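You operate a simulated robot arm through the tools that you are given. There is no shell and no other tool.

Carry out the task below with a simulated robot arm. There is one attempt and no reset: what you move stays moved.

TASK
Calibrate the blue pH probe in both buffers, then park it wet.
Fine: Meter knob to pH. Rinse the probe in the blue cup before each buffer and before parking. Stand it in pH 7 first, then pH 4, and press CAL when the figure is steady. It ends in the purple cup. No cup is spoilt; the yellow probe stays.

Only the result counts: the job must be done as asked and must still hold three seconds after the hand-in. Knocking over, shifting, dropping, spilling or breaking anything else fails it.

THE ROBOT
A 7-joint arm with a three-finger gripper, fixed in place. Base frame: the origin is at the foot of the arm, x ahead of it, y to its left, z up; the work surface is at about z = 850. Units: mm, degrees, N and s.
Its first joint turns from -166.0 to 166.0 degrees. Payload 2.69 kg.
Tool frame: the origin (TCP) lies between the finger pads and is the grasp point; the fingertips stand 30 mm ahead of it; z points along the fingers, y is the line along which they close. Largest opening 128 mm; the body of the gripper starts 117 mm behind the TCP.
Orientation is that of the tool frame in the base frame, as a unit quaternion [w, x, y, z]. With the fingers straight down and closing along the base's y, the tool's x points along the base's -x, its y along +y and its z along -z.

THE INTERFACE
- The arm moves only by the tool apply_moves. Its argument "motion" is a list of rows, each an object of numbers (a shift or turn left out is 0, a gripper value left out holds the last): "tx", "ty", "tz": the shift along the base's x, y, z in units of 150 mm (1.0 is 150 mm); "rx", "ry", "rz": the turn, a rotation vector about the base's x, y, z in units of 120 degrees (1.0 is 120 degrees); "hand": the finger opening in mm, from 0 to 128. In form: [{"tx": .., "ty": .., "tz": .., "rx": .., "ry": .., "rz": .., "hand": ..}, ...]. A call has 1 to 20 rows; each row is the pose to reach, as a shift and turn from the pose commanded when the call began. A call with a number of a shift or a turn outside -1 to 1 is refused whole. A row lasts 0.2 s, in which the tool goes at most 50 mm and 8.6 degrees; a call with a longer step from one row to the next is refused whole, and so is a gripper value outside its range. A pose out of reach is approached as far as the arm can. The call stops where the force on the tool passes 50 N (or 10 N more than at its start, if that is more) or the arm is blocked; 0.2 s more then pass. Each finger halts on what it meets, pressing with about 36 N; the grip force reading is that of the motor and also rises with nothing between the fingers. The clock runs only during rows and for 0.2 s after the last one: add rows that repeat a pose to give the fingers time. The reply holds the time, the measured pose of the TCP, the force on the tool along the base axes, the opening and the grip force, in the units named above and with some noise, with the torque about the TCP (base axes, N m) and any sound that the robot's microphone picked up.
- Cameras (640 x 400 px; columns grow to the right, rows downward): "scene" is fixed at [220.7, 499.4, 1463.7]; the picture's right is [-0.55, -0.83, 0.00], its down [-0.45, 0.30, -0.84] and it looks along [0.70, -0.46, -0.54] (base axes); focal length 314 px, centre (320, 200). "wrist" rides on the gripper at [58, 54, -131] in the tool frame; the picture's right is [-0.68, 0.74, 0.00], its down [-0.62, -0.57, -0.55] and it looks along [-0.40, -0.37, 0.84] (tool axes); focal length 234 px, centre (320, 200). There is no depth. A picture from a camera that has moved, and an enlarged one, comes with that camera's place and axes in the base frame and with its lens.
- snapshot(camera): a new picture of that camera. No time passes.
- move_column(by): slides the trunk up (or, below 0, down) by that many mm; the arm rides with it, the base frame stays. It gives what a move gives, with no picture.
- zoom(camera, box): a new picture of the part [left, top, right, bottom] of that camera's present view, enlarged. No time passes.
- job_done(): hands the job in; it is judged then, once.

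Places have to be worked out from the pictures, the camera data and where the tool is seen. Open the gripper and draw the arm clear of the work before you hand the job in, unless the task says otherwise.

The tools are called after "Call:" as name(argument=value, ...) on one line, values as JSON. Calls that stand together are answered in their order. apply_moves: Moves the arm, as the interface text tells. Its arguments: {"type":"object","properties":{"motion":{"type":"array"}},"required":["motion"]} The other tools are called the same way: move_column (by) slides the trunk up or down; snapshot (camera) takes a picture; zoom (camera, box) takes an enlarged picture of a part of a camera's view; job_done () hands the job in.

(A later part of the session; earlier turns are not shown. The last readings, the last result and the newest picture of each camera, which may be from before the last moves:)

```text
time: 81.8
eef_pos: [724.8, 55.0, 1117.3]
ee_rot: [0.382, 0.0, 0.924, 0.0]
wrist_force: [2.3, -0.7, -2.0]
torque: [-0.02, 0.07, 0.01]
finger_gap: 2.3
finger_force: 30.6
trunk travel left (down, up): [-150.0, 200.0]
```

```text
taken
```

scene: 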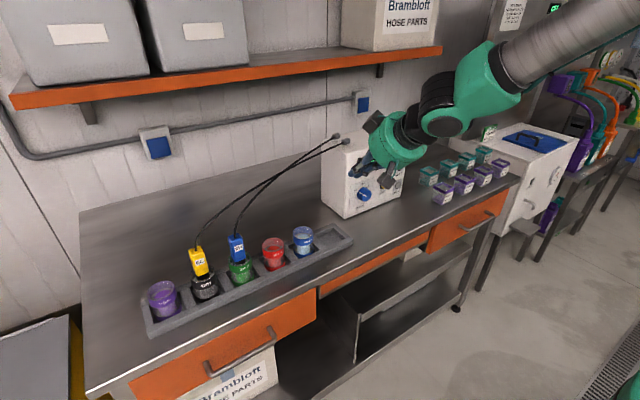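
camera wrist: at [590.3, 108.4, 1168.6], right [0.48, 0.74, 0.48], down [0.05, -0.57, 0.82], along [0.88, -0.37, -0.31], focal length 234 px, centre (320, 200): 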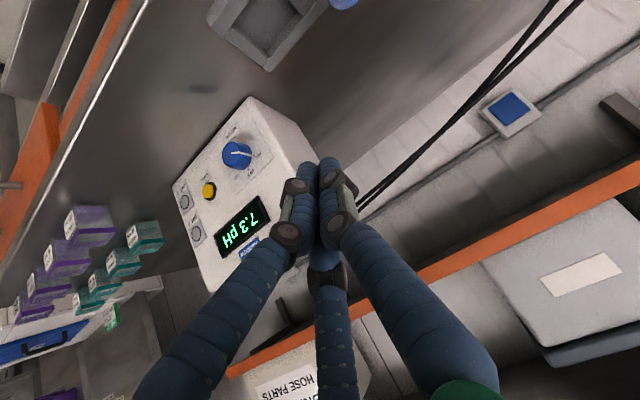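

The tilt went through freely and the display still shows 7.3 pH. I move in front of the CAL button, stopping about 40 mm short of it.

Call:
apply_moves(motion=[{"ty": -0.25, "tz": -0.1}, {"ty": -0.5, "tz": -0.2}, {"ty": -0.75, "tz": -0.3}, {"ty": -1.0, "tz": -0.45}, {"ty": -1.0, "tz": -0.5}, {"ty": -1.0, "tz": -0.5}])

Call:
apply_moves(motion=[{"tx": 0.03, "ty": -0.15, "tz": -0.15}, {"tx": 0.08, "ty": -0.3, "tz": -0.32}, {"tx": 0.15, "ty": -0.42, "tz": -0.48}, {"tx": 0.22, "ty": -0.473, "tz": -0.56}, {"tx": 0.22, "ty": -0.473, "tz": -0.56}])

Call:
snapshot(camera="wrist")

Call:
zoom(camera="scene", box=[310, 110, 470, 230])

```text
time: 83.2
eef_pos: [722.7, -95.0, 1043.2]
ee_rot: [0.383, -0.001, 0.924, 0.001]
wrist_force: [-0.1, -0.4, -0.5]
torque: [0.0, -0.01, 0.03]
finger_gap: 1.9
finger_force: 32.0
trunk travel left (down, up): [-150.0, 200.0]
```

```text
time: 84.4
eef_pos: [755.3, -167.8, 958.6]
ee_rot: [0.382, 0.001, 0.924, -0.001]
wrist_force: [0.2, 0.0, -1.2]
torque: [0.03, 0.01, 0.03]
finger_gap: 2.0
finger_force: 32.1
trunk travel left (down, up): [-150.0, 200.0]
```

```text
taken
camera wrist: at [621.6, -114.4, 1010.7], right [0.48, 0.74, 0.48], down [0.05, -0.57, 0.82], along [0.88, -0.37, -0.31], focal length 234 px, centre (320, 200)
```

wrist: 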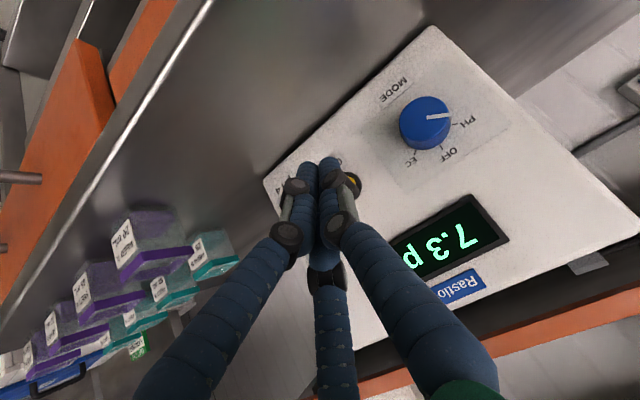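

```text
3.33 times, centred on (390, 170) of scene
camera zoom: at [220.7, 499.4, 1463.7], right [-0.55, -0.83, 0.0], down [-0.45, 0.3, -0.84], along [0.7, -0.46, -0.54], focal length 1048 px, centre (87, 300)
```

zoom: 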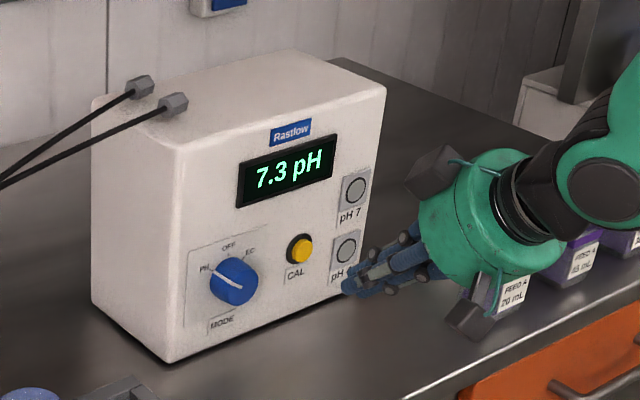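

The button appears just where predicted, at (842, -168, 936). I align the leading fingertip with it (slightly lower and to the left) and close to within about 8 mm.

Call:
apply_moves(motion=[{"tx": 0.1, "ty": 0.032, "tz": -0.083}, {"tx": 0.2, "ty": 0.032, "tz": -0.083}, {"tx": 0.27, "ty": 0.032, "tz": -0.083}, {"tx": 0.3, "ty": 0.032, "tz": -0.083}, {"tx": 0.3, "ty": 0.032, "tz": -0.083}])

Call:
zoom(camera="scene", box=[340, 140, 430, 220])

Call:
zoom(camera="wrist", box=[220, 100, 440, 280])

```text
time: 85.6
eef_pos: [798.9, -163.0, 947.9]
ee_rot: [0.383, -0.001, 0.924, 0.0]
wrist_force: [0.0, 0.3, 0.2]
torque: [-0.03, -0.01, 0.0]
finger_gap: 2.0
finger_force: 31.3
trunk travel left (down, up): [-150.0, 200.0]
```

```text
5.00 times, centred on (385, 180) of scene
camera zoom: at [220.7, 499.4, 1463.7], right [-0.55, -0.83, 0.0], down [-0.45, 0.3, -0.84], along [0.7, -0.46, -0.54], focal length 1572 px, centre (-5, 300)
```

zoom: 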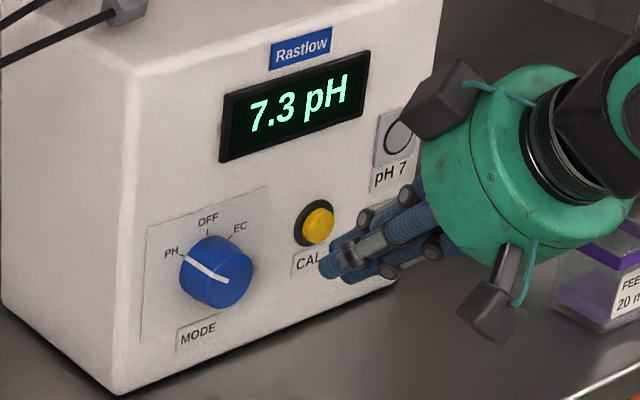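

```text
2.22 times, centred on (330, 190) of wrist
camera zoom: at [665.7, -109.5, 999.0], right [0.48, 0.74, 0.48], down [0.05, -0.57, 0.82], along [0.88, -0.37, -0.31], focal length 520 px, centre (298, 222)
```

zoom: 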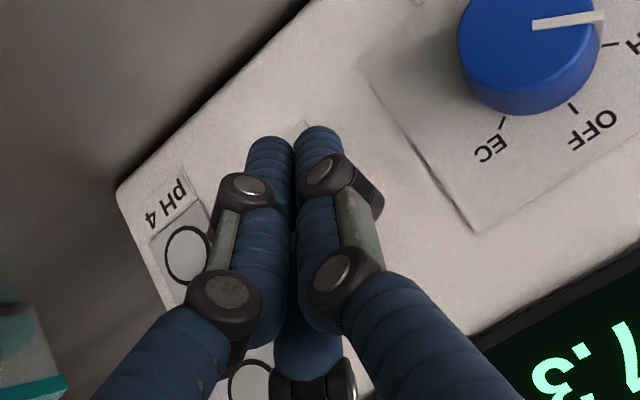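

The leading fingertip is in line with the button. I advance in small steps of 1.5 mm and watch the force and the lamps.

Call:
apply_moves(motion=[{"tx": 0.01}, {"tx": 0.02}, {"tx": 0.03}, {"tx": 0.04}, {"tx": 0.05}, {"tx": 0.06}, {"tx": 0.06}])

Call:
zoom(camera="scene", box=[340, 140, 430, 220])

```text
time: 87.2
eef_pos: [808.4, -161.2, 949.3]
ee_rot: [0.383, 0.0, 0.924, 0.0]
wrist_force: [-0.1, 0.4, 0.2]
torque: [0.01, 0.03, -0.01]
finger_gap: 2.3
finger_force: 31.4
trunk travel left (down, up): [-150.0, 200.0]
```

```text
5.00 times, centred on (385, 180) of scene
camera zoom: at [220.7, 499.4, 1463.7], right [-0.55, -0.83, 0.0], down [-0.45, 0.3, -0.84], along [0.7, -0.46, -0.54], focal length 1572 px, centre (-5, 300)
```

zoom: 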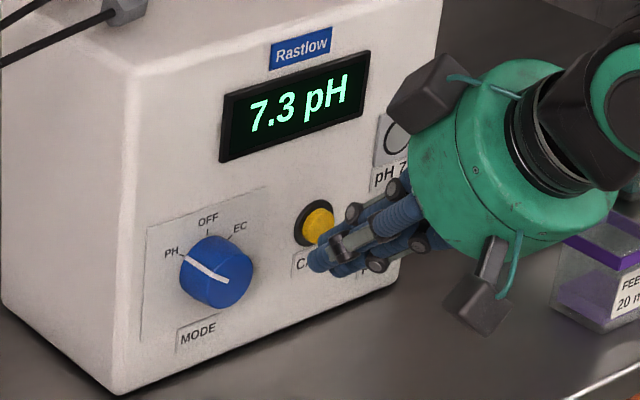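

No contact yet. I keep advancing in the same small steps.

Call:
apply_moves(motion=[{"tx": 0.01}, {"tx": 0.02}, {"tx": 0.03}, {"tx": 0.04}, {"tx": 0.045}])

Call:
zoom(camera="scene", box=[340, 140, 430, 220])

```text
time: 88.4
eef_pos: [816.0, -161.9, 948.7]
ee_rot: [0.383, 0.0, 0.924, -0.001]
wrist_force: [0.1, 0.5, -0.9]
torque: [-0.02, -0.01, 0.01]
finger_gap: 2.2
finger_force: 31.7
trunk travel left (down, up): [-150.0, 200.0]
```

```text
5.00 times, centred on (385, 180) of scene
camera zoom: at [220.7, 499.4, 1463.7], right [-0.55, -0.83, 0.0], down [-0.45, 0.3, -0.84], along [0.7, -0.46, -0.54], focal length 1572 px, centre (-5, 300)
```

zoom: 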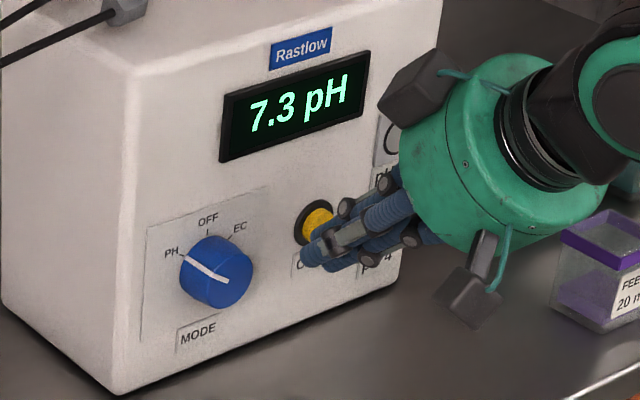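

Still free. I go on in 1 mm steps, since the button front may be a little deeper than estimated.

Call:
apply_moves(motion=[{"tx": 0.007}, {"tx": 0.014}, {"tx": 0.02}, {"tx": 0.027}, {"tx": 0.027}])

Call:
zoom(camera="scene", box=[350, 150, 420, 210])

Call:
zoom(camera="wrist", box=[220, 100, 440, 280])

```text
time: 89.6
eef_pos: [818.5, -160.8, 948.8]
ee_rot: [0.383, 0.0, 0.924, 0.0]
wrist_force: [-0.2, 0.2, 1.1]
torque: [-0.01, 0.03, -0.03]
finger_gap: 2.3
finger_force: 31.3
trunk travel left (down, up): [-150.0, 200.0]
```

```text
6.67 times, centred on (385, 180) of scene
camera zoom: at [220.7, 499.4, 1463.7], right [-0.55, -0.83, 0.0], down [-0.45, 0.3, -0.84], along [0.7, -0.46, -0.54], focal length 2096 px, centre (-113, 333)
```

zoom: 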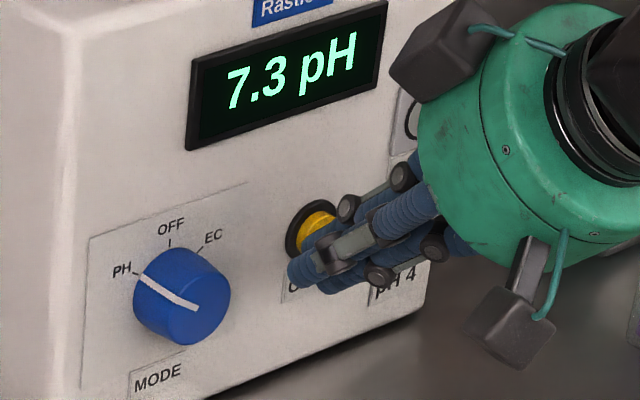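

```text
2.22 times, centred on (330, 190) of wrist
camera zoom: at [685.7, -108.2, 999.4], right [0.48, 0.74, 0.48], down [0.05, -0.57, 0.82], along [0.88, -0.37, -0.31], focal length 520 px, centre (298, 222)
```

zoom: 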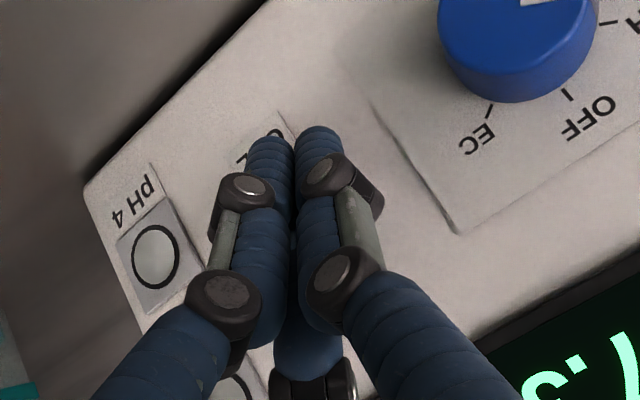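

The tips look a little low against the button, which I now place at about (847, -169, 939.5). I back off slightly, raise 5 mm, shift 2 mm to the right and press again.

Call:
apply_moves(motion=[{"tx": -0.05, "tz": 0.0}, {"tx": -0.05, "ty": -0.015, "tz": 0.035}, {"tx": -0.03, "ty": -0.015, "tz": 0.035}, {"tx": -0.015, "ty": -0.015, "tz": 0.035}, {"tx": 0.0, "ty": -0.015, "tz": 0.035}, {"tx": 0.007, "ty": -0.015, "tz": 0.035}, {"tx": 0.014, "ty": -0.015, "tz": 0.035}])

Call:
zoom(camera="scene", box=[350, 150, 420, 210])

```text
time: 91.2
eef_pos: [821.0, -163.8, 954.6]
ee_rot: [0.383, 0.0, 0.924, 0.001]
wrist_force: [0.7, -0.3, -0.7]
torque: [0.03, 0.01, -0.01]
finger_gap: 1.9
finger_force: 31.9
trunk travel left (down, up): [-150.0, 200.0]
```

```text
6.67 times, centred on (385, 180) of scene
camera zoom: at [220.7, 499.4, 1463.7], right [-0.55, -0.83, 0.0], down [-0.45, 0.3, -0.84], along [0.7, -0.46, -0.54], focal length 2096 px, centre (-113, 333)
```

zoom: 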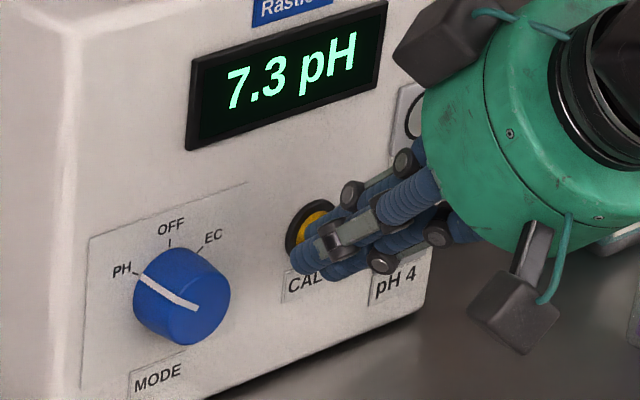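

Now the tip is right over the button but still not touching. I advance further in 1 mm steps.

Call:
apply_moves(motion=[{"tx": 0.007}, {"tx": 0.014}, {"tx": 0.02}, {"tx": 0.027}])

Call:
zoom(camera="scene", box=[350, 150, 420, 210])

```text
time: 92.2
eef_pos: [824.5, -163.8, 953.2]
ee_rot: [0.382, -0.001, 0.924, 0.001]
wrist_force: [-2.0, -1.4, 2.5]
torque: [-0.06, -0.04, -0.03]
finger_gap: 2.0
finger_force: 31.9
trunk travel left (down, up): [-150.0, 200.0]
heard: click
```

```text
6.67 times, centred on (385, 180) of scene
camera zoom: at [220.7, 499.4, 1463.7], right [-0.55, -0.83, 0.0], down [-0.45, 0.3, -0.84], along [0.7, -0.46, -0.54], focal length 2096 px, centre (-113, 333)
```

zoom: 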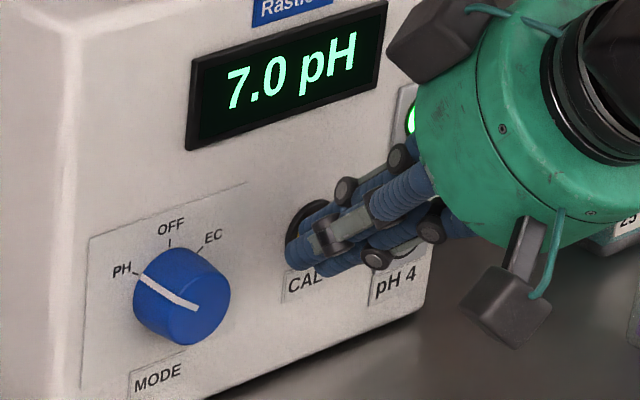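

A click: the display jumped to 7.0 pH and the pH 7 lamp is lit green. I withdraw from the button and lift away.

Call:
apply_moves(motion=[{"tx": -0.1}, {"tx": -0.25}, {"tx": -0.42}, {"tx": -0.55, "tz": 0.1}, {"tx": -0.65, "ty": 0.1, "tz": 0.25}, {"tx": -0.68, "ty": 0.25, "tz": 0.42}, {"tx": -0.68, "ty": 0.42, "tz": 0.6}, {"tx": -0.68, "ty": 0.6, "tz": 0.8}, {"tx": -0.68, "ty": 0.8, "tz": 0.95}, {"tx": -0.68, "ty": 1.0, "tz": 1.0}, {"tx": -0.68, "ty": 1.0, "tz": 1.0}])

Call:
apply_moves(motion=[{"ty": 0.15, "tz": 0.02, "ry": 0.06, "hand": 0}, {"ty": 0.3, "tz": 0.04, "ry": 0.125, "hand": 10}, {"ty": 0.5, "tz": 0.06, "ry": 0.19, "hand": 30}, {"ty": 0.7, "tz": 0.08, "ry": 0.25, "hand": 60}, {"ty": 0.85, "tz": 0.1, "ry": 0.31, "hand": 60}, {"ty": 1.0, "tz": 0.1, "ry": 0.375, "hand": 60}, {"ty": 1.0, "tz": 0.1, "ry": 0.375, "hand": 60}])

Call:
snapshot(camera="scene")

```text
time: 94.6
eef_pos: [724.3, -15.7, 1104.5]
ee_rot: [0.382, -0.001, 0.924, 0.0]
wrist_force: [0.8, -0.2, -0.4]
torque: [-0.03, -0.01, -0.01]
finger_gap: 2.0
finger_force: 30.9
trunk travel left (down, up): [-150.0, 200.0]
```

```text
time: 96.2
eef_pos: [724.3, 137.2, 1117.6]
ee_rot: [-0.001, 0.0, 1.0, -0.001]
wrist_force: [0.8, 0.3, -0.8]
torque: [-0.07, 0.07, 0.01]
finger_gap: 60.3
finger_force: 0.2
trunk travel left (down, up): [-150.0, 200.0]
```

```text
taken
```

scene: 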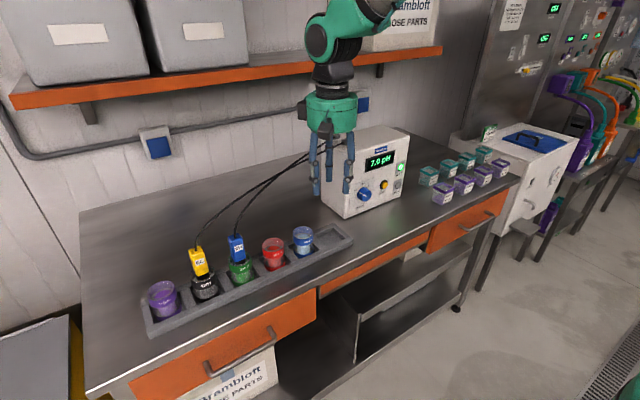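

The pH 7 lamp stays lit and the hand is vertical again. I return above the probe in the green cup.

Call:
apply_moves(motion=[{"ty": 0.22}, {"ty": 0.46}, {"ty": 0.7}, {"ty": 0.92}, {"ty": 1.0}, {"ty": 1.0}])

Call:
apply_moves(motion=[{"tx": 0.1, "ty": 0.15}, {"tx": 0.2, "ty": 0.3}, {"tx": 0.32, "ty": 0.42}, {"tx": 0.42, "ty": 0.448}, {"tx": 0.48, "ty": 0.448}, {"tx": 0.48, "ty": 0.448}])

Call:
zoom(camera="wrist", box=[220, 60, 440, 240])

```text
time: 97.6
eef_pos: [722.7, 285.8, 1120.2]
ee_rot: [0.0, 0.0, 1.0, 0.0]
wrist_force: [-0.8, 0.5, 0.4]
torque: [-0.06, -0.02, -0.01]
finger_gap: 60.0
finger_force: 0.2
trunk travel left (down, up): [-150.0, 200.0]
```

```text
time: 99.0
eef_pos: [795.5, 353.0, 1119.4]
ee_rot: [0.0, 0.0, 1.0, 0.0]
wrist_force: [0.6, -0.4, -0.3]
torque: [-0.02, 0.0, -0.01]
finger_gap: 59.9
finger_force: 0.1
trunk travel left (down, up): [-150.0, 200.0]
```

```text
2.22 times, centred on (330, 150) of wrist
camera zoom: at [738.1, 406.6, 1249.7], right [0.68, 0.74, 0.0], down [0.62, -0.57, 0.55], along [0.4, -0.37, -0.84], focal length 520 px, centre (298, 311)
```

zoom: 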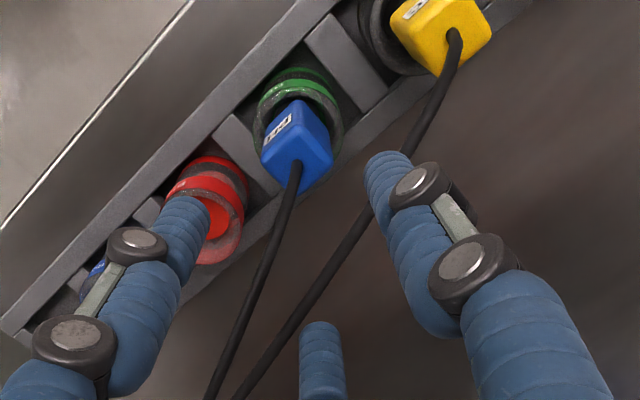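

The probe top is at about (794.5, 355). I centre on it, descend to the same grip height as before (977) and close.

Call:
apply_moves(motion=[{"ty": 0.012, "tz": -0.15}, {"ty": 0.012, "tz": -0.32}, {"ty": 0.012, "tz": -0.5}, {"ty": 0.012, "tz": -0.67}, {"ty": 0.012, "tz": -0.82}, {"ty": 0.012, "tz": -0.92}, {"ty": 0.012, "tz": -0.947}, {"ty": 0.012, "tz": -0.947}])

Call:
zoom(camera="wrist", box=[220, 60, 440, 260])

```text
time: 100.8
eef_pos: [794.9, 355.7, 976.6]
ee_rot: [0.0, 0.0, 1.0, 0.0]
wrist_force: [-1.1, -0.2, 0.0]
torque: [-0.01, -0.02, -0.01]
finger_gap: 60.1
finger_force: 0.1
trunk travel left (down, up): [-150.0, 200.0]
```

```text
2.00 times, centred on (330, 160) of wrist
camera zoom: at [736.5, 408.5, 1106.9], right [0.68, 0.74, 0.0], down [0.62, -0.57, 0.55], along [0.4, -0.37, -0.84], focal length 468 px, centre (300, 280)
```

zoom: 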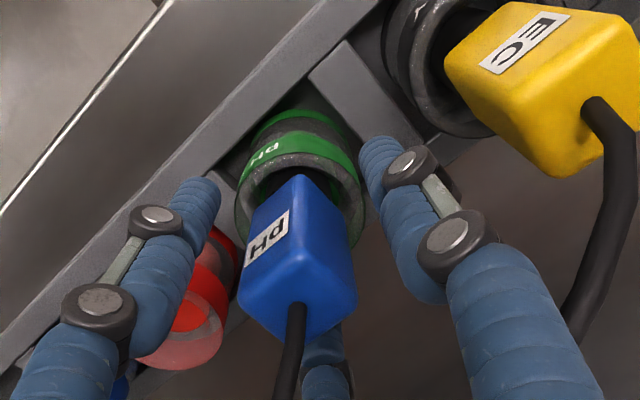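

The probe sits centrally between the fingers just as when I released it. I close the hand and lift it straight up.

Call:
apply_moves(motion=[{"hand": 40}, {"hand": 26}, {"hand": 12}, {"hand": 0}, {"hand": 0}, {"hand": 0}])

Call:
apply_moves(motion=[{"tz": 0.04}, {"tz": 0.1}, {"tz": 0.18}, {"tz": 0.28}, {"tz": 0.38}, {"tz": 0.5}, {"tz": 0.62}, {"tz": 0.74}, {"tz": 0.85}, {"tz": 0.92}, {"tz": 0.92}])

Call:
zoom(camera="scene", box=[150, 110, 420, 310])

Call:
zoom(camera="wrist", box=[220, 60, 440, 240])

```text
time: 102.2
eef_pos: [794.4, 355.1, 975.5]
ee_rot: [0.0, 0.0, 1.0, 0.0]
wrist_force: [0.4, -1.2, -0.1]
torque: [-0.05, -0.07, 0.02]
finger_gap: 33.6
finger_force: 36.4
trunk travel left (down, up): [-150.0, 200.0]
```

```text
time: 104.6
eef_pos: [796.1, 356.1, 1114.4]
ee_rot: [0.001, 0.0, 1.0, 0.0]
wrist_force: [-0.3, -0.3, -0.1]
torque: [0.02, 0.01, -0.01]
finger_gap: 33.8
finger_force: 36.0
trunk travel left (down, up): [-150.0, 200.0]
```

```text
2.00 times, centred on (285, 210) of scene
camera zoom: at [220.7, 499.4, 1463.7], right [-0.55, -0.83, 0.0], down [-0.45, 0.3, -0.84], along [0.7, -0.46, -0.54], focal length 629 px, centre (390, 180)
```

zoom: 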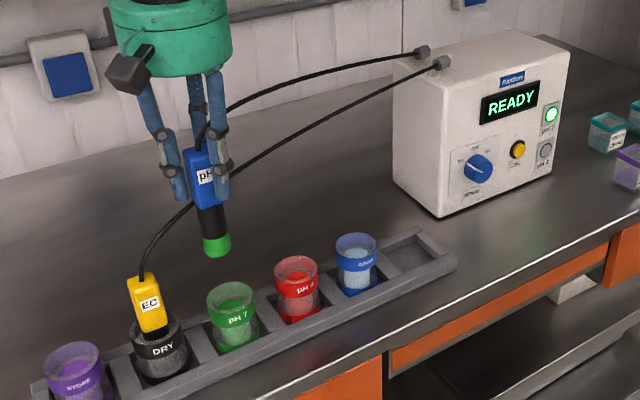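

```text
2.22 times, centred on (330, 150) of wrist
camera zoom: at [737.6, 409.2, 1245.8], right [0.68, 0.74, 0.0], down [0.62, -0.57, 0.55], along [0.4, -0.37, -0.84], focal length 520 px, centre (298, 311)
```

zoom: 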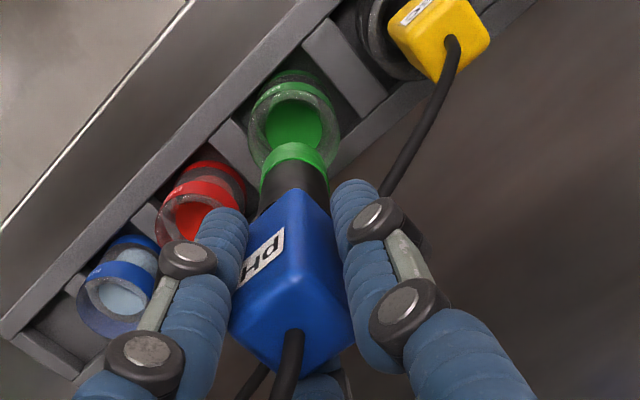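

The tip is wet green and the lamp for pH 7 is on. I take it round the front to the blue rinse cup again.

Call:
apply_moves(motion=[{"tx": -0.16}, {"tx": -0.32}, {"tx": -0.48}, {"tx": -0.57, "ty": -0.05}, {"tx": -0.57, "ty": -0.22}, {"tx": -0.57, "ty": -0.42}, {"tx": -0.57, "ty": -0.62}, {"tx": -0.57, "ty": -0.82}, {"tx": -0.57, "ty": -1.0}, {"tx": -0.57, "ty": -1.0}])

Call:
apply_moves(motion=[{"ty": -0.1}, {"tx": 0.03, "ty": -0.21}, {"tx": 0.18, "ty": -0.215}, {"tx": 0.34, "ty": -0.215}, {"tx": 0.48, "ty": -0.215}, {"tx": 0.57, "ty": -0.215}, {"tx": 0.57, "ty": -0.215}])

Call:
zoom(camera="wrist", box=[220, 60, 440, 240])

```text
time: 106.8
eef_pos: [710.3, 203.8, 1115.3]
ee_rot: [0.0, 0.0, 1.0, 0.0]
wrist_force: [-0.5, -0.6, -1.3]
torque: [0.01, -0.03, 0.0]
finger_gap: 33.8
finger_force: 35.8
trunk travel left (down, up): [-150.0, 200.0]
```

```text
time: 108.4
eef_pos: [795.0, 173.7, 1116.6]
ee_rot: [0.001, 0.0, 1.0, 0.0]
wrist_force: [-0.2, -0.2, -0.1]
torque: [0.0, 0.02, -0.03]
finger_gap: 33.7
finger_force: 36.6
trunk travel left (down, up): [-150.0, 200.0]
```

```text
2.22 times, centred on (330, 150) of wrist
camera zoom: at [737.5, 227.5, 1246.2], right [0.68, 0.74, 0.0], down [0.62, -0.57, 0.55], along [0.4, -0.37, -0.84], focal length 520 px, centre (298, 311)
```

zoom: 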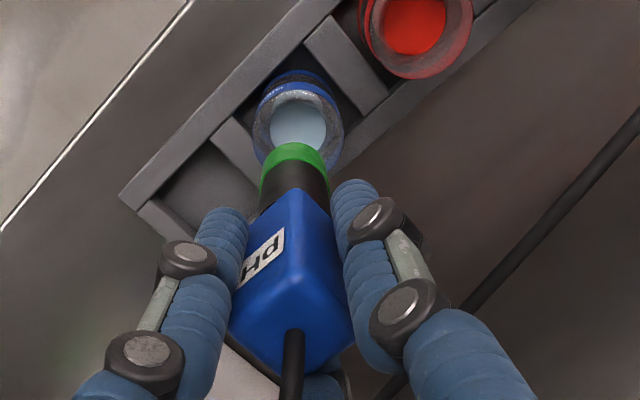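

The tip is aligned over the rinse as before. I lower it in, hold it there for about 2.5 s, then lift it out.

Call:
apply_moves(motion=[{"tx": 0.006, "tz": -0.1}, {"tx": 0.008, "tz": -0.2}, {"tx": 0.008, "tz": -0.3}, {"tx": 0.008, "tz": -0.4}, {"tx": 0.008, "tz": -0.5}, {"tx": 0.008, "tz": -0.6}, {"tx": 0.008, "tz": -0.7}, {"tx": 0.008, "tz": -0.8}, {"tx": 0.008, "tz": -0.88}, {"tx": 0.008, "tz": -0.88}, {"tx": 0.008, "tz": -0.88}, {"tx": 0.008, "tz": -0.88}, {"tx": 0.008, "tz": -0.88}, {"tx": 0.008, "tz": -0.88}, {"tx": 0.008, "tz": -0.88}, {"tx": 0.008, "tz": -0.88}, {"tx": 0.008, "tz": -0.88}, {"tx": 0.008, "tz": -0.88}, {"tx": 0.008, "tz": -0.88}, {"tx": 0.008, "tz": -0.88}])

Call:
apply_moves(motion=[{"tz": 0.0}, {"tz": 0.0}, {"tz": 0.0}, {"tz": 0.05}, {"tz": 0.13}, {"tz": 0.23}, {"tz": 0.34}, {"tz": 0.45}, {"tz": 0.57}, {"tz": 0.69}, {"tz": 0.8}, {"tz": 0.88}, {"tz": 0.88}])

Call:
zoom(camera="wrist", box=[220, 60, 440, 240])

Call:
zoom(camera="scene", box=[200, 110, 420, 290])

```text
time: 112.6
eef_pos: [796.9, 171.2, 982.7]
ee_rot: [0.001, 0.0, 1.0, 0.001]
wrist_force: [0.5, 0.1, 0.1]
torque: [0.0, -0.03, 0.0]
finger_gap: 34.0
finger_force: 36.4
trunk travel left (down, up): [-150.0, 200.0]
```

```text
time: 115.4
eef_pos: [798.1, 172.4, 1115.2]
ee_rot: [0.001, -0.001, 1.0, 0.0]
wrist_force: [-0.5, -0.2, -1.0]
torque: [-0.01, -0.05, 0.0]
finger_gap: 34.0
finger_force: 36.0
trunk travel left (down, up): [-150.0, 200.0]
```

```text
2.22 times, centred on (330, 150) of wrist
camera zoom: at [739.0, 226.7, 1246.2], right [0.68, 0.74, 0.0], down [0.62, -0.57, 0.55], along [0.4, -0.37, -0.84], focal length 520 px, centre (298, 311)
```

zoom: 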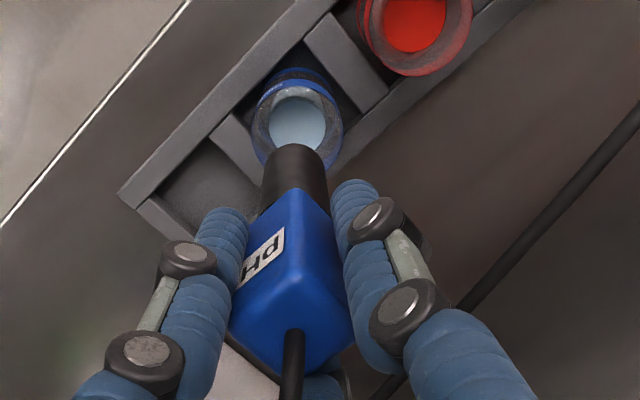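

```text
2.22 times, centred on (310, 200) of scene
camera zoom: at [220.7, 499.4, 1463.7], right [-0.55, -0.83, 0.0], down [-0.45, 0.3, -0.84], along [0.7, -0.46, -0.54], focal length 699 px, centre (342, 200)
```

zoom: 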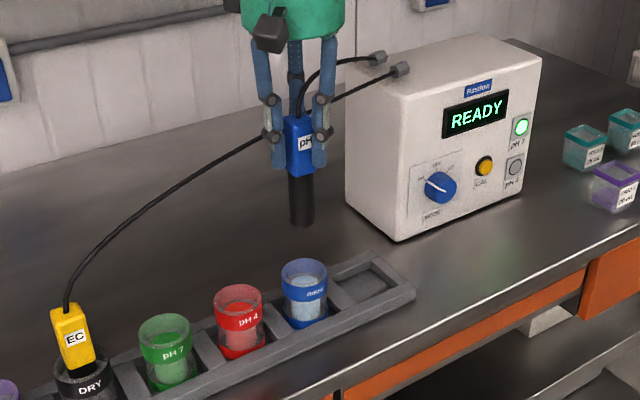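

Rinsed clean again. The red cup is the next one along, so I move straight across to y = 264 at this height and check.

Call:
apply_moves(motion=[{"tx": -0.003, "ty": 0.15}, {"tx": -0.006, "ty": 0.32}, {"tx": -0.009, "ty": 0.49}, {"tx": -0.009, "ty": 0.609}, {"tx": -0.009, "ty": 0.609}])

Call:
zoom(camera="wrist", box=[220, 60, 440, 240])

```text
time: 116.6
eef_pos: [797.1, 264.1, 1113.5]
ee_rot: [0.0, -0.001, 1.0, -0.001]
wrist_force: [0.8, -0.7, 0.3]
torque: [-0.04, -0.03, 0.0]
finger_gap: 33.7
finger_force: 36.4
trunk travel left (down, up): [-150.0, 200.0]
```

```text
2.22 times, centred on (330, 150) of wrist
camera zoom: at [737.7, 317.5, 1244.6], right [0.68, 0.74, 0.0], down [0.62, -0.57, 0.55], along [0.4, -0.37, -0.84], focal length 520 px, centre (298, 311)
```

zoom: 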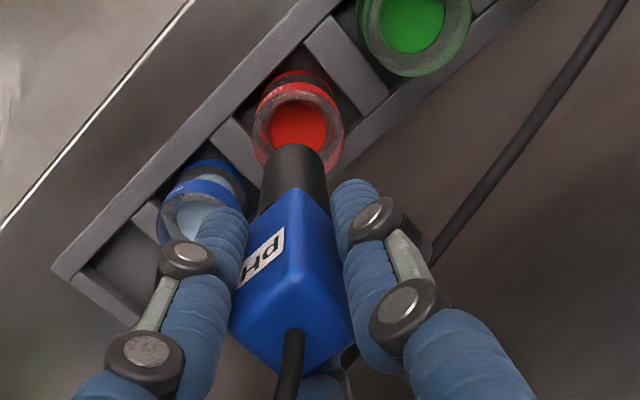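

The tip is centred over the red cup. I lower it to just above the seat.

Call:
apply_moves(motion=[{"tz": -0.08}, {"tz": -0.17}, {"tz": -0.27}, {"tz": -0.37}, {"tz": -0.47}, {"tz": -0.57}, {"tz": -0.67}, {"tz": -0.76}, {"tz": -0.84}, {"tz": -0.89}, {"tz": -0.905}, {"tz": -0.905}])

Call:
apply_moves(motion=[{"tz": -0.006}, {"tz": -0.01}, {"tz": -0.01}])

```text
time: 119.2
eef_pos: [794.0, 263.4, 980.0]
ee_rot: [0.0, 0.0, 1.0, 0.0]
wrist_force: [0.0, 0.6, -0.8]
torque: [0.01, -0.02, -0.01]
finger_gap: 33.8
finger_force: 36.6
trunk travel left (down, up): [-150.0, 200.0]
```

```text
time: 120.0
eef_pos: [795.3, 263.9, 978.6]
ee_rot: [-0.001, 0.0, 1.0, 0.001]
wrist_force: [-0.2, 0.7, -0.3]
torque: [0.01, 0.0, 0.02]
finger_gap: 33.9
finger_force: 36.1
trunk travel left (down, up): [-150.0, 200.0]
```

No contact yet at 978.6; I ease down in 0.75 mm steps to the seat.

Call:
apply_moves(motion=[{"tz": -0.005}, {"tz": -0.01}, {"tz": -0.014}, {"tz": -0.014}])

```text
time: 121.0
eef_pos: [794.8, 264.9, 975.9]
ee_rot: [0.0, 0.0, 1.0, 0.0]
wrist_force: [-0.6, -0.4, 0.7]
torque: [-0.06, 0.05, 0.02]
finger_gap: 33.8
finger_force: 36.3
trunk travel left (down, up): [-150.0, 200.0]
```

Force is still near zero; one more millimetre down.

Call:
apply_moves(motion=[{"tz": -0.005}, {"tz": -0.008}, {"tz": -0.008}])

Call:
zoom(camera="scene", box=[200, 110, 420, 290])

```text
time: 121.8
eef_pos: [794.7, 264.1, 976.4]
ee_rot: [0.001, 0.0, 1.0, 0.002]
wrist_force: [-0.7, 0.7, 11.4]
torque: [0.12, 0.13, -0.02]
finger_gap: 33.9
finger_force: 36.0
trunk travel left (down, up): [-150.0, 200.0]
```

```text
2.22 times, centred on (310, 200) of scene
camera zoom: at [220.7, 499.4, 1463.7], right [-0.55, -0.83, 0.0], down [-0.45, 0.3, -0.84], along [0.7, -0.46, -0.54], focal length 699 px, centre (342, 200)
```

zoom: 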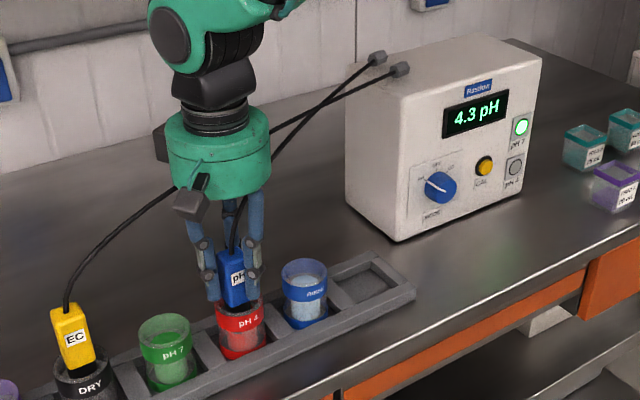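

The probe is seated (11 N up) and the meter already shows 4.3 pH. I relax 0.7 mm and open the fingers.

Call:
apply_moves(motion=[{"tz": 0.005}, {"tz": 0.005, "hand": 38}, {"tz": 0.005, "hand": 44}, {"tz": 0.005, "hand": 52}, {"tz": 0.005, "hand": 60}, {"tz": 0.005, "hand": 60}, {"tz": 0.005, "hand": 60}])

Call:
zoom(camera="wrist", box=[220, 60, 440, 260])

Call:
zoom(camera="scene", box=[200, 110, 420, 290])

```text
time: 123.4
eef_pos: [795.3, 265.4, 976.2]
ee_rot: [0.0, 0.0, 1.0, 0.0]
wrist_force: [0.1, -0.5, -0.4]
torque: [0.0, 0.01, 0.0]
finger_gap: 60.3
finger_force: 0.0
trunk travel left (down, up): [-150.0, 200.0]
```

```text
2.00 times, centred on (330, 160) of wrist
camera zoom: at [737.0, 317.9, 1105.9], right [0.68, 0.74, 0.0], down [0.62, -0.57, 0.55], along [0.4, -0.37, -0.84], focal length 468 px, centre (300, 280)
```

zoom: 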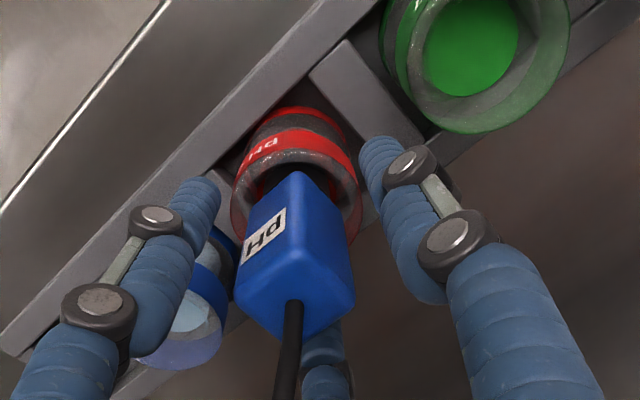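

```text
2.22 times, centred on (310, 200) of scene
camera zoom: at [220.7, 499.4, 1463.7], right [-0.55, -0.83, 0.0], down [-0.45, 0.3, -0.84], along [0.7, -0.46, -0.54], focal length 699 px, centre (342, 200)
```

zoom: 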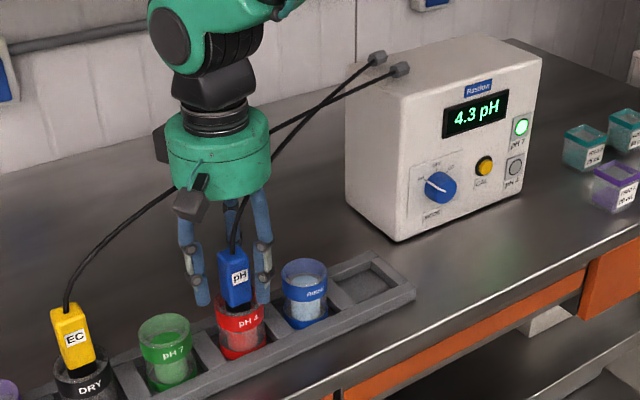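

It stands freely in pH 4 and reads 4.3 pH. I rise and go back to the CAL button the same way as before.

Call:
apply_moves(motion=[{"tz": 0.1}, {"tz": 0.25}, {"tz": 0.42}, {"tz": 0.6}, {"tz": 0.78}, {"tz": 0.95}, {"tz": 0.95}])

Call:
apply_moves(motion=[{"tx": -0.15}, {"tx": -0.3, "ty": -0.1}, {"tx": -0.45, "ty": -0.3}, {"tx": -0.48, "ty": -0.52}, {"tx": -0.48, "ty": -0.76}, {"tx": -0.48, "ty": -1.0}, {"tx": -0.48, "ty": -1.0}])

Call:
apply_moves(motion=[{"ty": -0.15, "ry": -0.06, "hand": 40}, {"ty": -0.3, "ry": -0.125, "hand": 20}, {"ty": -0.5, "ry": -0.19, "hand": 0}, {"ty": -0.7, "ry": -0.25, "hand": 0}, {"ty": -0.85, "ry": -0.31, "hand": 0}, {"ty": -1.0, "ry": -0.375, "hand": 0}, {"ty": -1.0, "ry": -0.375, "hand": 0}])

Call:
zoom(camera="scene", box=[200, 90, 440, 290])

```text
time: 125.0
eef_pos: [795.8, 264.6, 1119.2]
ee_rot: [-0.001, -0.001, 1.0, 0.0]
wrist_force: [0.6, 0.0, -0.5]
torque: [0.02, -0.03, -0.01]
finger_gap: 59.9
finger_force: 0.0
trunk travel left (down, up): [-150.0, 200.0]
```

```text
time: 126.6
eef_pos: [723.5, 112.1, 1118.3]
ee_rot: [0.001, 0.001, 1.0, 0.001]
wrist_force: [0.0, -0.2, -0.2]
torque: [0.04, 0.0, 0.02]
finger_gap: 59.9
finger_force: 0.1
trunk travel left (down, up): [-150.0, 200.0]
```

```text
time: 128.2
eef_pos: [720.4, -36.7, 1122.0]
ee_rot: [0.384, 0.0, 0.923, 0.0]
wrist_force: [-4.2, 0.0, -2.2]
torque: [-0.02, -0.43, 0.02]
finger_gap: 2.1
finger_force: 31.2
trunk travel left (down, up): [-150.0, 200.0]
```

```text
2.00 times, centred on (320, 190) of scene
camera zoom: at [220.7, 499.4, 1463.7], right [-0.55, -0.83, 0.0], down [-0.45, 0.3, -0.84], along [0.7, -0.46, -0.54], focal length 629 px, centre (320, 220)
```

zoom: 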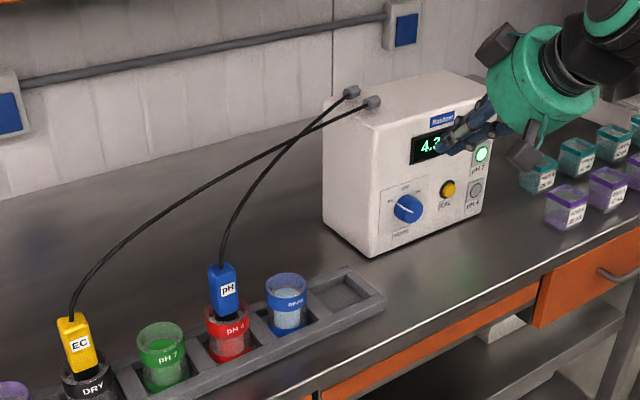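

Everything stands as it should and the display holds 4.3. I continue down in front of the CAL button.

Call:
apply_moves(motion=[{"ty": -0.2, "tz": -0.1}, {"ty": -0.4, "tz": -0.25}, {"ty": -0.6, "tz": -0.42}, {"ty": -0.75, "tz": -0.6}, {"ty": -0.847, "tz": -0.78}, {"tx": 0.1, "ty": -0.847, "tz": -0.93}, {"tx": 0.2, "ty": -0.847, "tz": -1.0}, {"tx": 0.25, "ty": -0.847, "tz": -1.0}, {"tx": 0.25, "ty": -0.847, "tz": -1.0}])

Call:
zoom(camera="scene", box=[340, 140, 430, 220])

```text
time: 130.2
eef_pos: [761.7, -161.8, 967.4]
ee_rot: [0.382, 0.0, 0.924, 0.0]
wrist_force: [-0.1, 0.0, -0.3]
torque: [0.02, 0.0, 0.0]
finger_gap: 2.3
finger_force: 31.8
trunk travel left (down, up): [-150.0, 200.0]
```

```text
5.00 times, centred on (385, 180) of scene
camera zoom: at [220.7, 499.4, 1463.7], right [-0.55, -0.83, 0.0], down [-0.45, 0.3, -0.84], along [0.7, -0.46, -0.54], focal length 1572 px, centre (-5, 300)
```

zoom: 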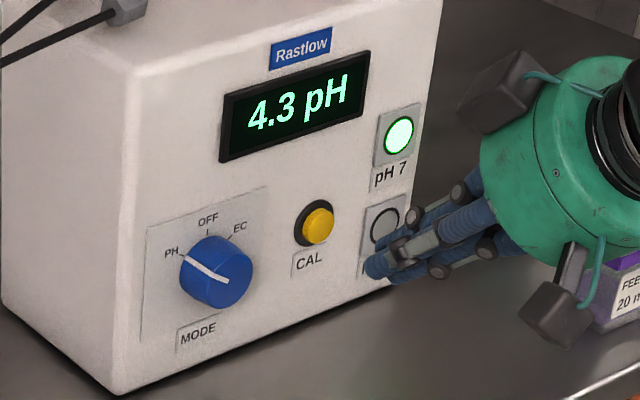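

Steady at 4.3 pH. I align at the recorded pressing height and advance to about 12 mm short.

Call:
apply_moves(motion=[{"tx": 0.08, "ty": -0.012, "tz": -0.092}, {"tx": 0.18, "ty": -0.012, "tz": -0.092}, {"tx": 0.27, "ty": -0.012, "tz": -0.092}, {"tx": 0.33, "ty": -0.012, "tz": -0.092}, {"tx": 0.345, "ty": -0.012, "tz": -0.092}, {"tx": 0.36, "ty": -0.012, "tz": -0.092}, {"tx": 0.37, "ty": -0.012, "tz": -0.092}, {"tx": 0.38, "ty": -0.012, "tz": -0.092}, {"tx": 0.38, "ty": -0.012, "tz": -0.092}])

Call:
zoom(camera="scene", box=[350, 150, 420, 210])

```text
time: 132.2
eef_pos: [816.4, -164.3, 953.1]
ee_rot: [0.382, 0.0, 0.924, 0.0]
wrist_force: [0.7, -0.3, 0.1]
torque: [-0.01, -0.01, 0.0]
finger_gap: 2.2
finger_force: 31.8
trunk travel left (down, up): [-150.0, 200.0]
```

```text
6.67 times, centred on (385, 180) of scene
camera zoom: at [220.7, 499.4, 1463.7], right [-0.55, -0.83, 0.0], down [-0.45, 0.3, -0.84], along [0.7, -0.46, -0.54], focal length 2096 px, centre (-113, 333)
```

zoom: 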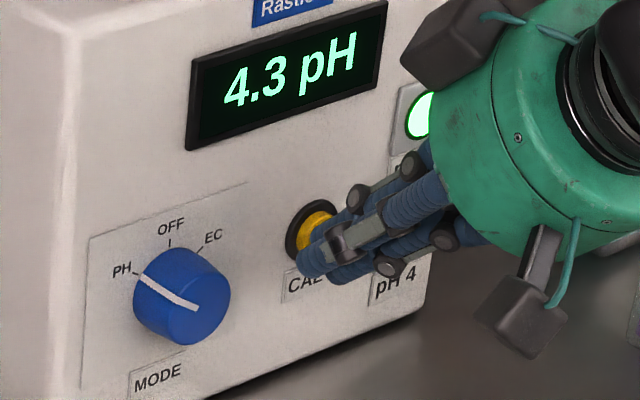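

The tip is right over the button. I press with the last 8 mm in small steps.

Call:
apply_moves(motion=[{"tx": 0.012}, {"tx": 0.024}, {"tx": 0.033}, {"tx": 0.041}, {"tx": 0.048}, {"tx": 0.054}])

Call:
zoom(camera="scene", box=[350, 140, 430, 210])

```text
time: 133.6
eef_pos: [826.0, -165.9, 953.6]
ee_rot: [0.382, 0.0, 0.924, 0.001]
wrist_force: [-2.5, 0.1, 0.7]
torque: [-0.01, -0.01, -0.02]
finger_gap: 2.0
finger_force: 31.7
trunk travel left (down, up): [-150.0, 200.0]
heard: click
```

```text
5.71 times, centred on (390, 175) of scene
camera zoom: at [220.7, 499.4, 1463.7], right [-0.55, -0.83, 0.0], down [-0.45, 0.3, -0.84], along [0.7, -0.46, -0.54], focal length 1797 px, centre (-80, 343)
```

zoom: 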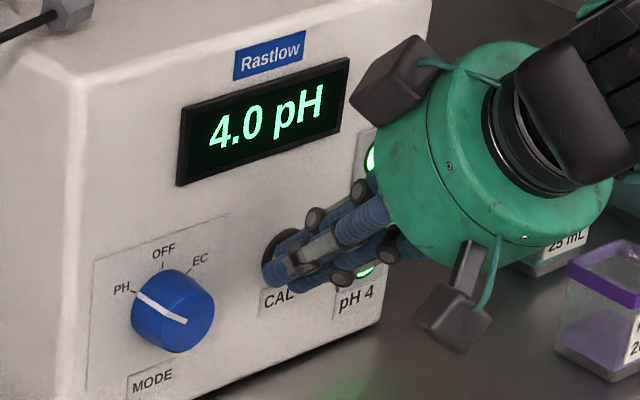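

Another click: 4.0 pH, and both lamps are lit. I withdraw and go back to pick up the probe from the red cup.

Call:
apply_moves(motion=[{"tx": -0.1}, {"tx": -0.25}, {"tx": -0.42}, {"tx": -0.55, "tz": 0.1}, {"tx": -0.65, "ty": 0.1, "tz": 0.25}, {"tx": -0.68, "ty": 0.25, "tz": 0.42}, {"tx": -0.68, "ty": 0.42, "tz": 0.6}, {"tx": -0.68, "ty": 0.6, "tz": 0.8}, {"tx": -0.68, "ty": 0.8, "tz": 0.95}, {"tx": -0.68, "ty": 1.0, "tz": 1.0}, {"tx": -0.68, "ty": 1.0, "tz": 1.0}])

Call:
apply_moves(motion=[{"ty": 0.15, "tz": 0.02, "ry": 0.06, "hand": 0}, {"ty": 0.3, "tz": 0.04, "ry": 0.125, "hand": 10}, {"ty": 0.5, "tz": 0.06, "ry": 0.19, "hand": 30}, {"ty": 0.7, "tz": 0.08, "ry": 0.25, "hand": 60}, {"ty": 0.85, "tz": 0.1, "ry": 0.31, "hand": 60}, {"ty": 1.0, "tz": 0.1, "ry": 0.375, "hand": 60}, {"ty": 1.0, "tz": 0.1, "ry": 0.375, "hand": 60}])

Call:
zoom(camera="scene", box=[150, 90, 440, 310])

```text
time: 136.0
eef_pos: [723.6, -12.9, 1102.9]
ee_rot: [0.383, -0.001, 0.924, 0.001]
wrist_force: [0.5, 0.1, 0.0]
torque: [0.0, 0.02, 0.0]
finger_gap: 2.3
finger_force: 31.1
trunk travel left (down, up): [-150.0, 200.0]
```

```text
time: 137.6
eef_pos: [711.8, 130.6, 1089.7]
ee_rot: [0.048, 0.0, 0.995, -0.089]
wrist_force: [2.4, -1.4, -1.5]
torque: [0.17, 0.25, -0.06]
finger_gap: 59.9
finger_force: 0.0
out of reach, approached as far as the arm can: row 1, 2, 3, 4, 5, 6, 7
trunk travel left (down, up): [-150.0, 200.0]
```

```text
1.82 times, centred on (295, 200) of scene
camera zoom: at [220.7, 499.4, 1463.7], right [-0.55, -0.83, 0.0], down [-0.45, 0.3, -0.84], along [0.7, -0.46, -0.54], focal length 572 px, centre (366, 200)
```

zoom: 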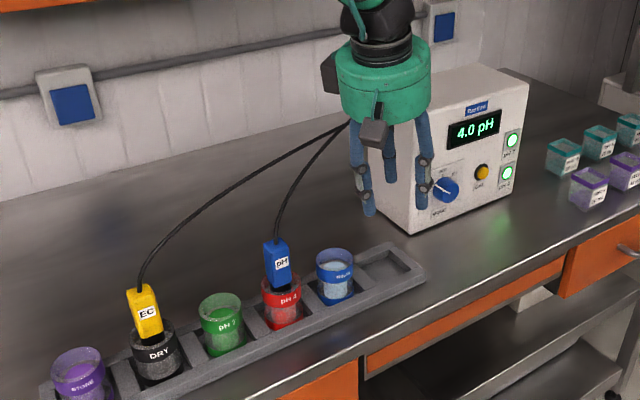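

Both lamps are on, but the arm's wrist flipped again during that tilt. I repeat the cure: go back to the in-line tilted pose away from the bench, then roll it round.

Call:
apply_moves(motion=[{"tx": -0.09, "ty": 0.015, "tz": 0.09, "rx": 0.01, "ry": -0.041, "rz": 0.004}, {"tx": -0.18, "ty": 0.03, "tz": 0.17, "rx": 0.02, "ry": -0.082, "rz": 0.008}, {"tx": -0.27, "ty": 0.045, "tz": 0.25, "rx": 0.03, "ry": -0.123, "rz": 0.0125}, {"tx": -0.36, "ty": 0.06, "tz": 0.34, "rx": 0.04, "ry": -0.164, "rz": 0.0166}, {"tx": -0.45, "ty": 0.075, "tz": 0.42, "rx": 0.05, "ry": -0.205, "rz": 0.021}, {"tx": -0.54, "ty": 0.09, "tz": 0.5, "rx": 0.06, "ry": -0.246, "rz": 0.025}, {"tx": -0.63, "ty": 0.105, "tz": 0.59, "rx": 0.07, "ry": -0.287, "rz": 0.029}, {"tx": -0.75, "ty": 0.12, "tz": 0.67, "rx": 0.0802, "ry": -0.3283, "rz": 0.0333}, {"tx": -0.75, "ty": 0.12, "tz": 0.67, "rx": 0.0802, "ry": -0.3283, "rz": 0.0333}])

Call:
snapshot(camera="scene")

```text
time: 139.6
eef_pos: [593.5, 149.6, 1191.1]
ee_rot: [0.387, 0.0, 0.922, 0.001]
wrist_force: [-0.6, 0.1, 0.2]
torque: [0.01, 0.03, 0.0]
finger_gap: 60.1
finger_force: 0.1
trunk travel left (down, up): [-150.0, 200.0]
```

```text
taken
```

scene: 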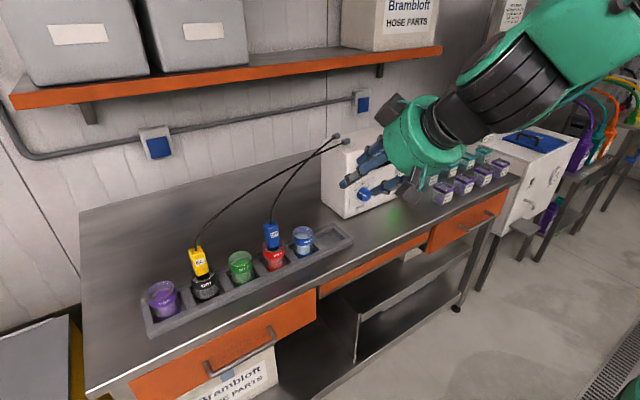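

In line and reachable. Now I roll the hand by -88 degrees about its axis.

Call:
apply_moves(motion=[{"rx": -0.0475, "rz": 0.0467}, {"rx": -0.095, "rz": 0.0933}, {"rx": -0.1426, "rz": 0.14}, {"rx": -0.19, "rz": 0.1867}, {"rx": -0.2377, "rz": 0.2333}, {"rx": -0.285, "rz": 0.28}, {"rx": -0.3327, "rz": 0.3267}, {"rx": -0.38, "rz": 0.3733}, {"rx": -0.4278, "rz": 0.42}, {"rx": -0.4753, "rz": 0.4667}, {"rx": -0.523, "rz": 0.5133}, {"rx": -0.523, "rz": 0.5133}])

Call:
apply_moves(motion=[{"rx": -0.0475, "rz": 0.0467}, {"rx": -0.095, "rz": 0.0933}, {"rx": -0.1426, "rz": 0.14}, {"rx": -0.19, "rz": 0.1867}, {"rx": -0.2377, "rz": 0.2333}, {"rx": -0.285, "rz": 0.28}, {"rx": -0.3327, "rz": 0.3267}, {"rx": -0.38, "rz": 0.3733}, {"rx": -0.4278, "rz": 0.42}, {"rx": -0.4753, "rz": 0.4667}, {"rx": -0.4753, "rz": 0.4667}])

Call:
snapshot(camera="scene")

```text
time: 142.2
eef_pos: [595.4, 149.6, 1190.4]
ee_rot: [0.277, -0.64, 0.663, -0.27]
wrist_force: [0.2, 0.7, 1.0]
torque: [-0.01, -0.03, 0.03]
finger_gap: 59.9
finger_force: 0.0
trunk travel left (down, up): [-150.0, 200.0]
```

```text
time: 144.6
eef_pos: [577.3, 166.1, 1140.7]
ee_rot: [-0.132, 0.903, -0.187, 0.363]
wrist_force: [-0.6, -0.5, 0.0]
torque: [-0.01, -0.05, -0.01]
finger_gap: 59.7
finger_force: 0.1
out of reach, approached as far as the arm can: row 4, 5, 6, 7, 8, 9, 10, 11
trunk travel left (down, up): [-150.0, 200.0]
```

```text
taken
```

scene: 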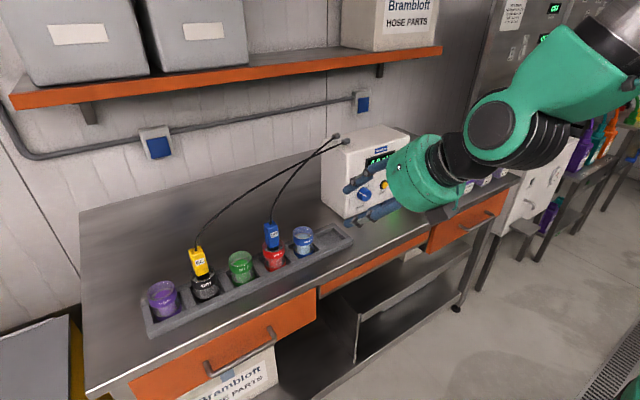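

The wrist has turned over the same way as last time. I tip down to vertical from here.

Call:
apply_moves(motion=[{"tx": 0.07, "tz": -0.03, "rx": -0.009, "ry": 0.0625}, {"tx": 0.14, "tz": -0.06, "rx": -0.018, "ry": 0.125}, {"tx": 0.21, "tz": -0.09, "rx": -0.0273, "ry": 0.1875}, {"tx": 0.28, "tz": -0.12, "rx": -0.0364, "ry": 0.25}, {"tx": 0.35, "tz": -0.15, "rx": -0.0455, "ry": 0.3125}, {"tx": 0.4, "tz": -0.18, "rx": -0.0546, "ry": 0.3751}, {"tx": 0.4, "tz": -0.18, "rx": -0.0546, "ry": 0.3751}])

```text
time: 146.2
eef_pos: [636.8, 165.6, 1112.8]
ee_rot: [0.0, 0.979, -0.202, -0.001]
wrist_force: [0.9, 0.1, 0.1]
torque: [-0.01, 0.06, 0.0]
finger_gap: 60.3
finger_force: 0.0
out of reach, approached as far as the arm can: row 1
trunk travel left (down, up): [-150.0, 200.0]
```

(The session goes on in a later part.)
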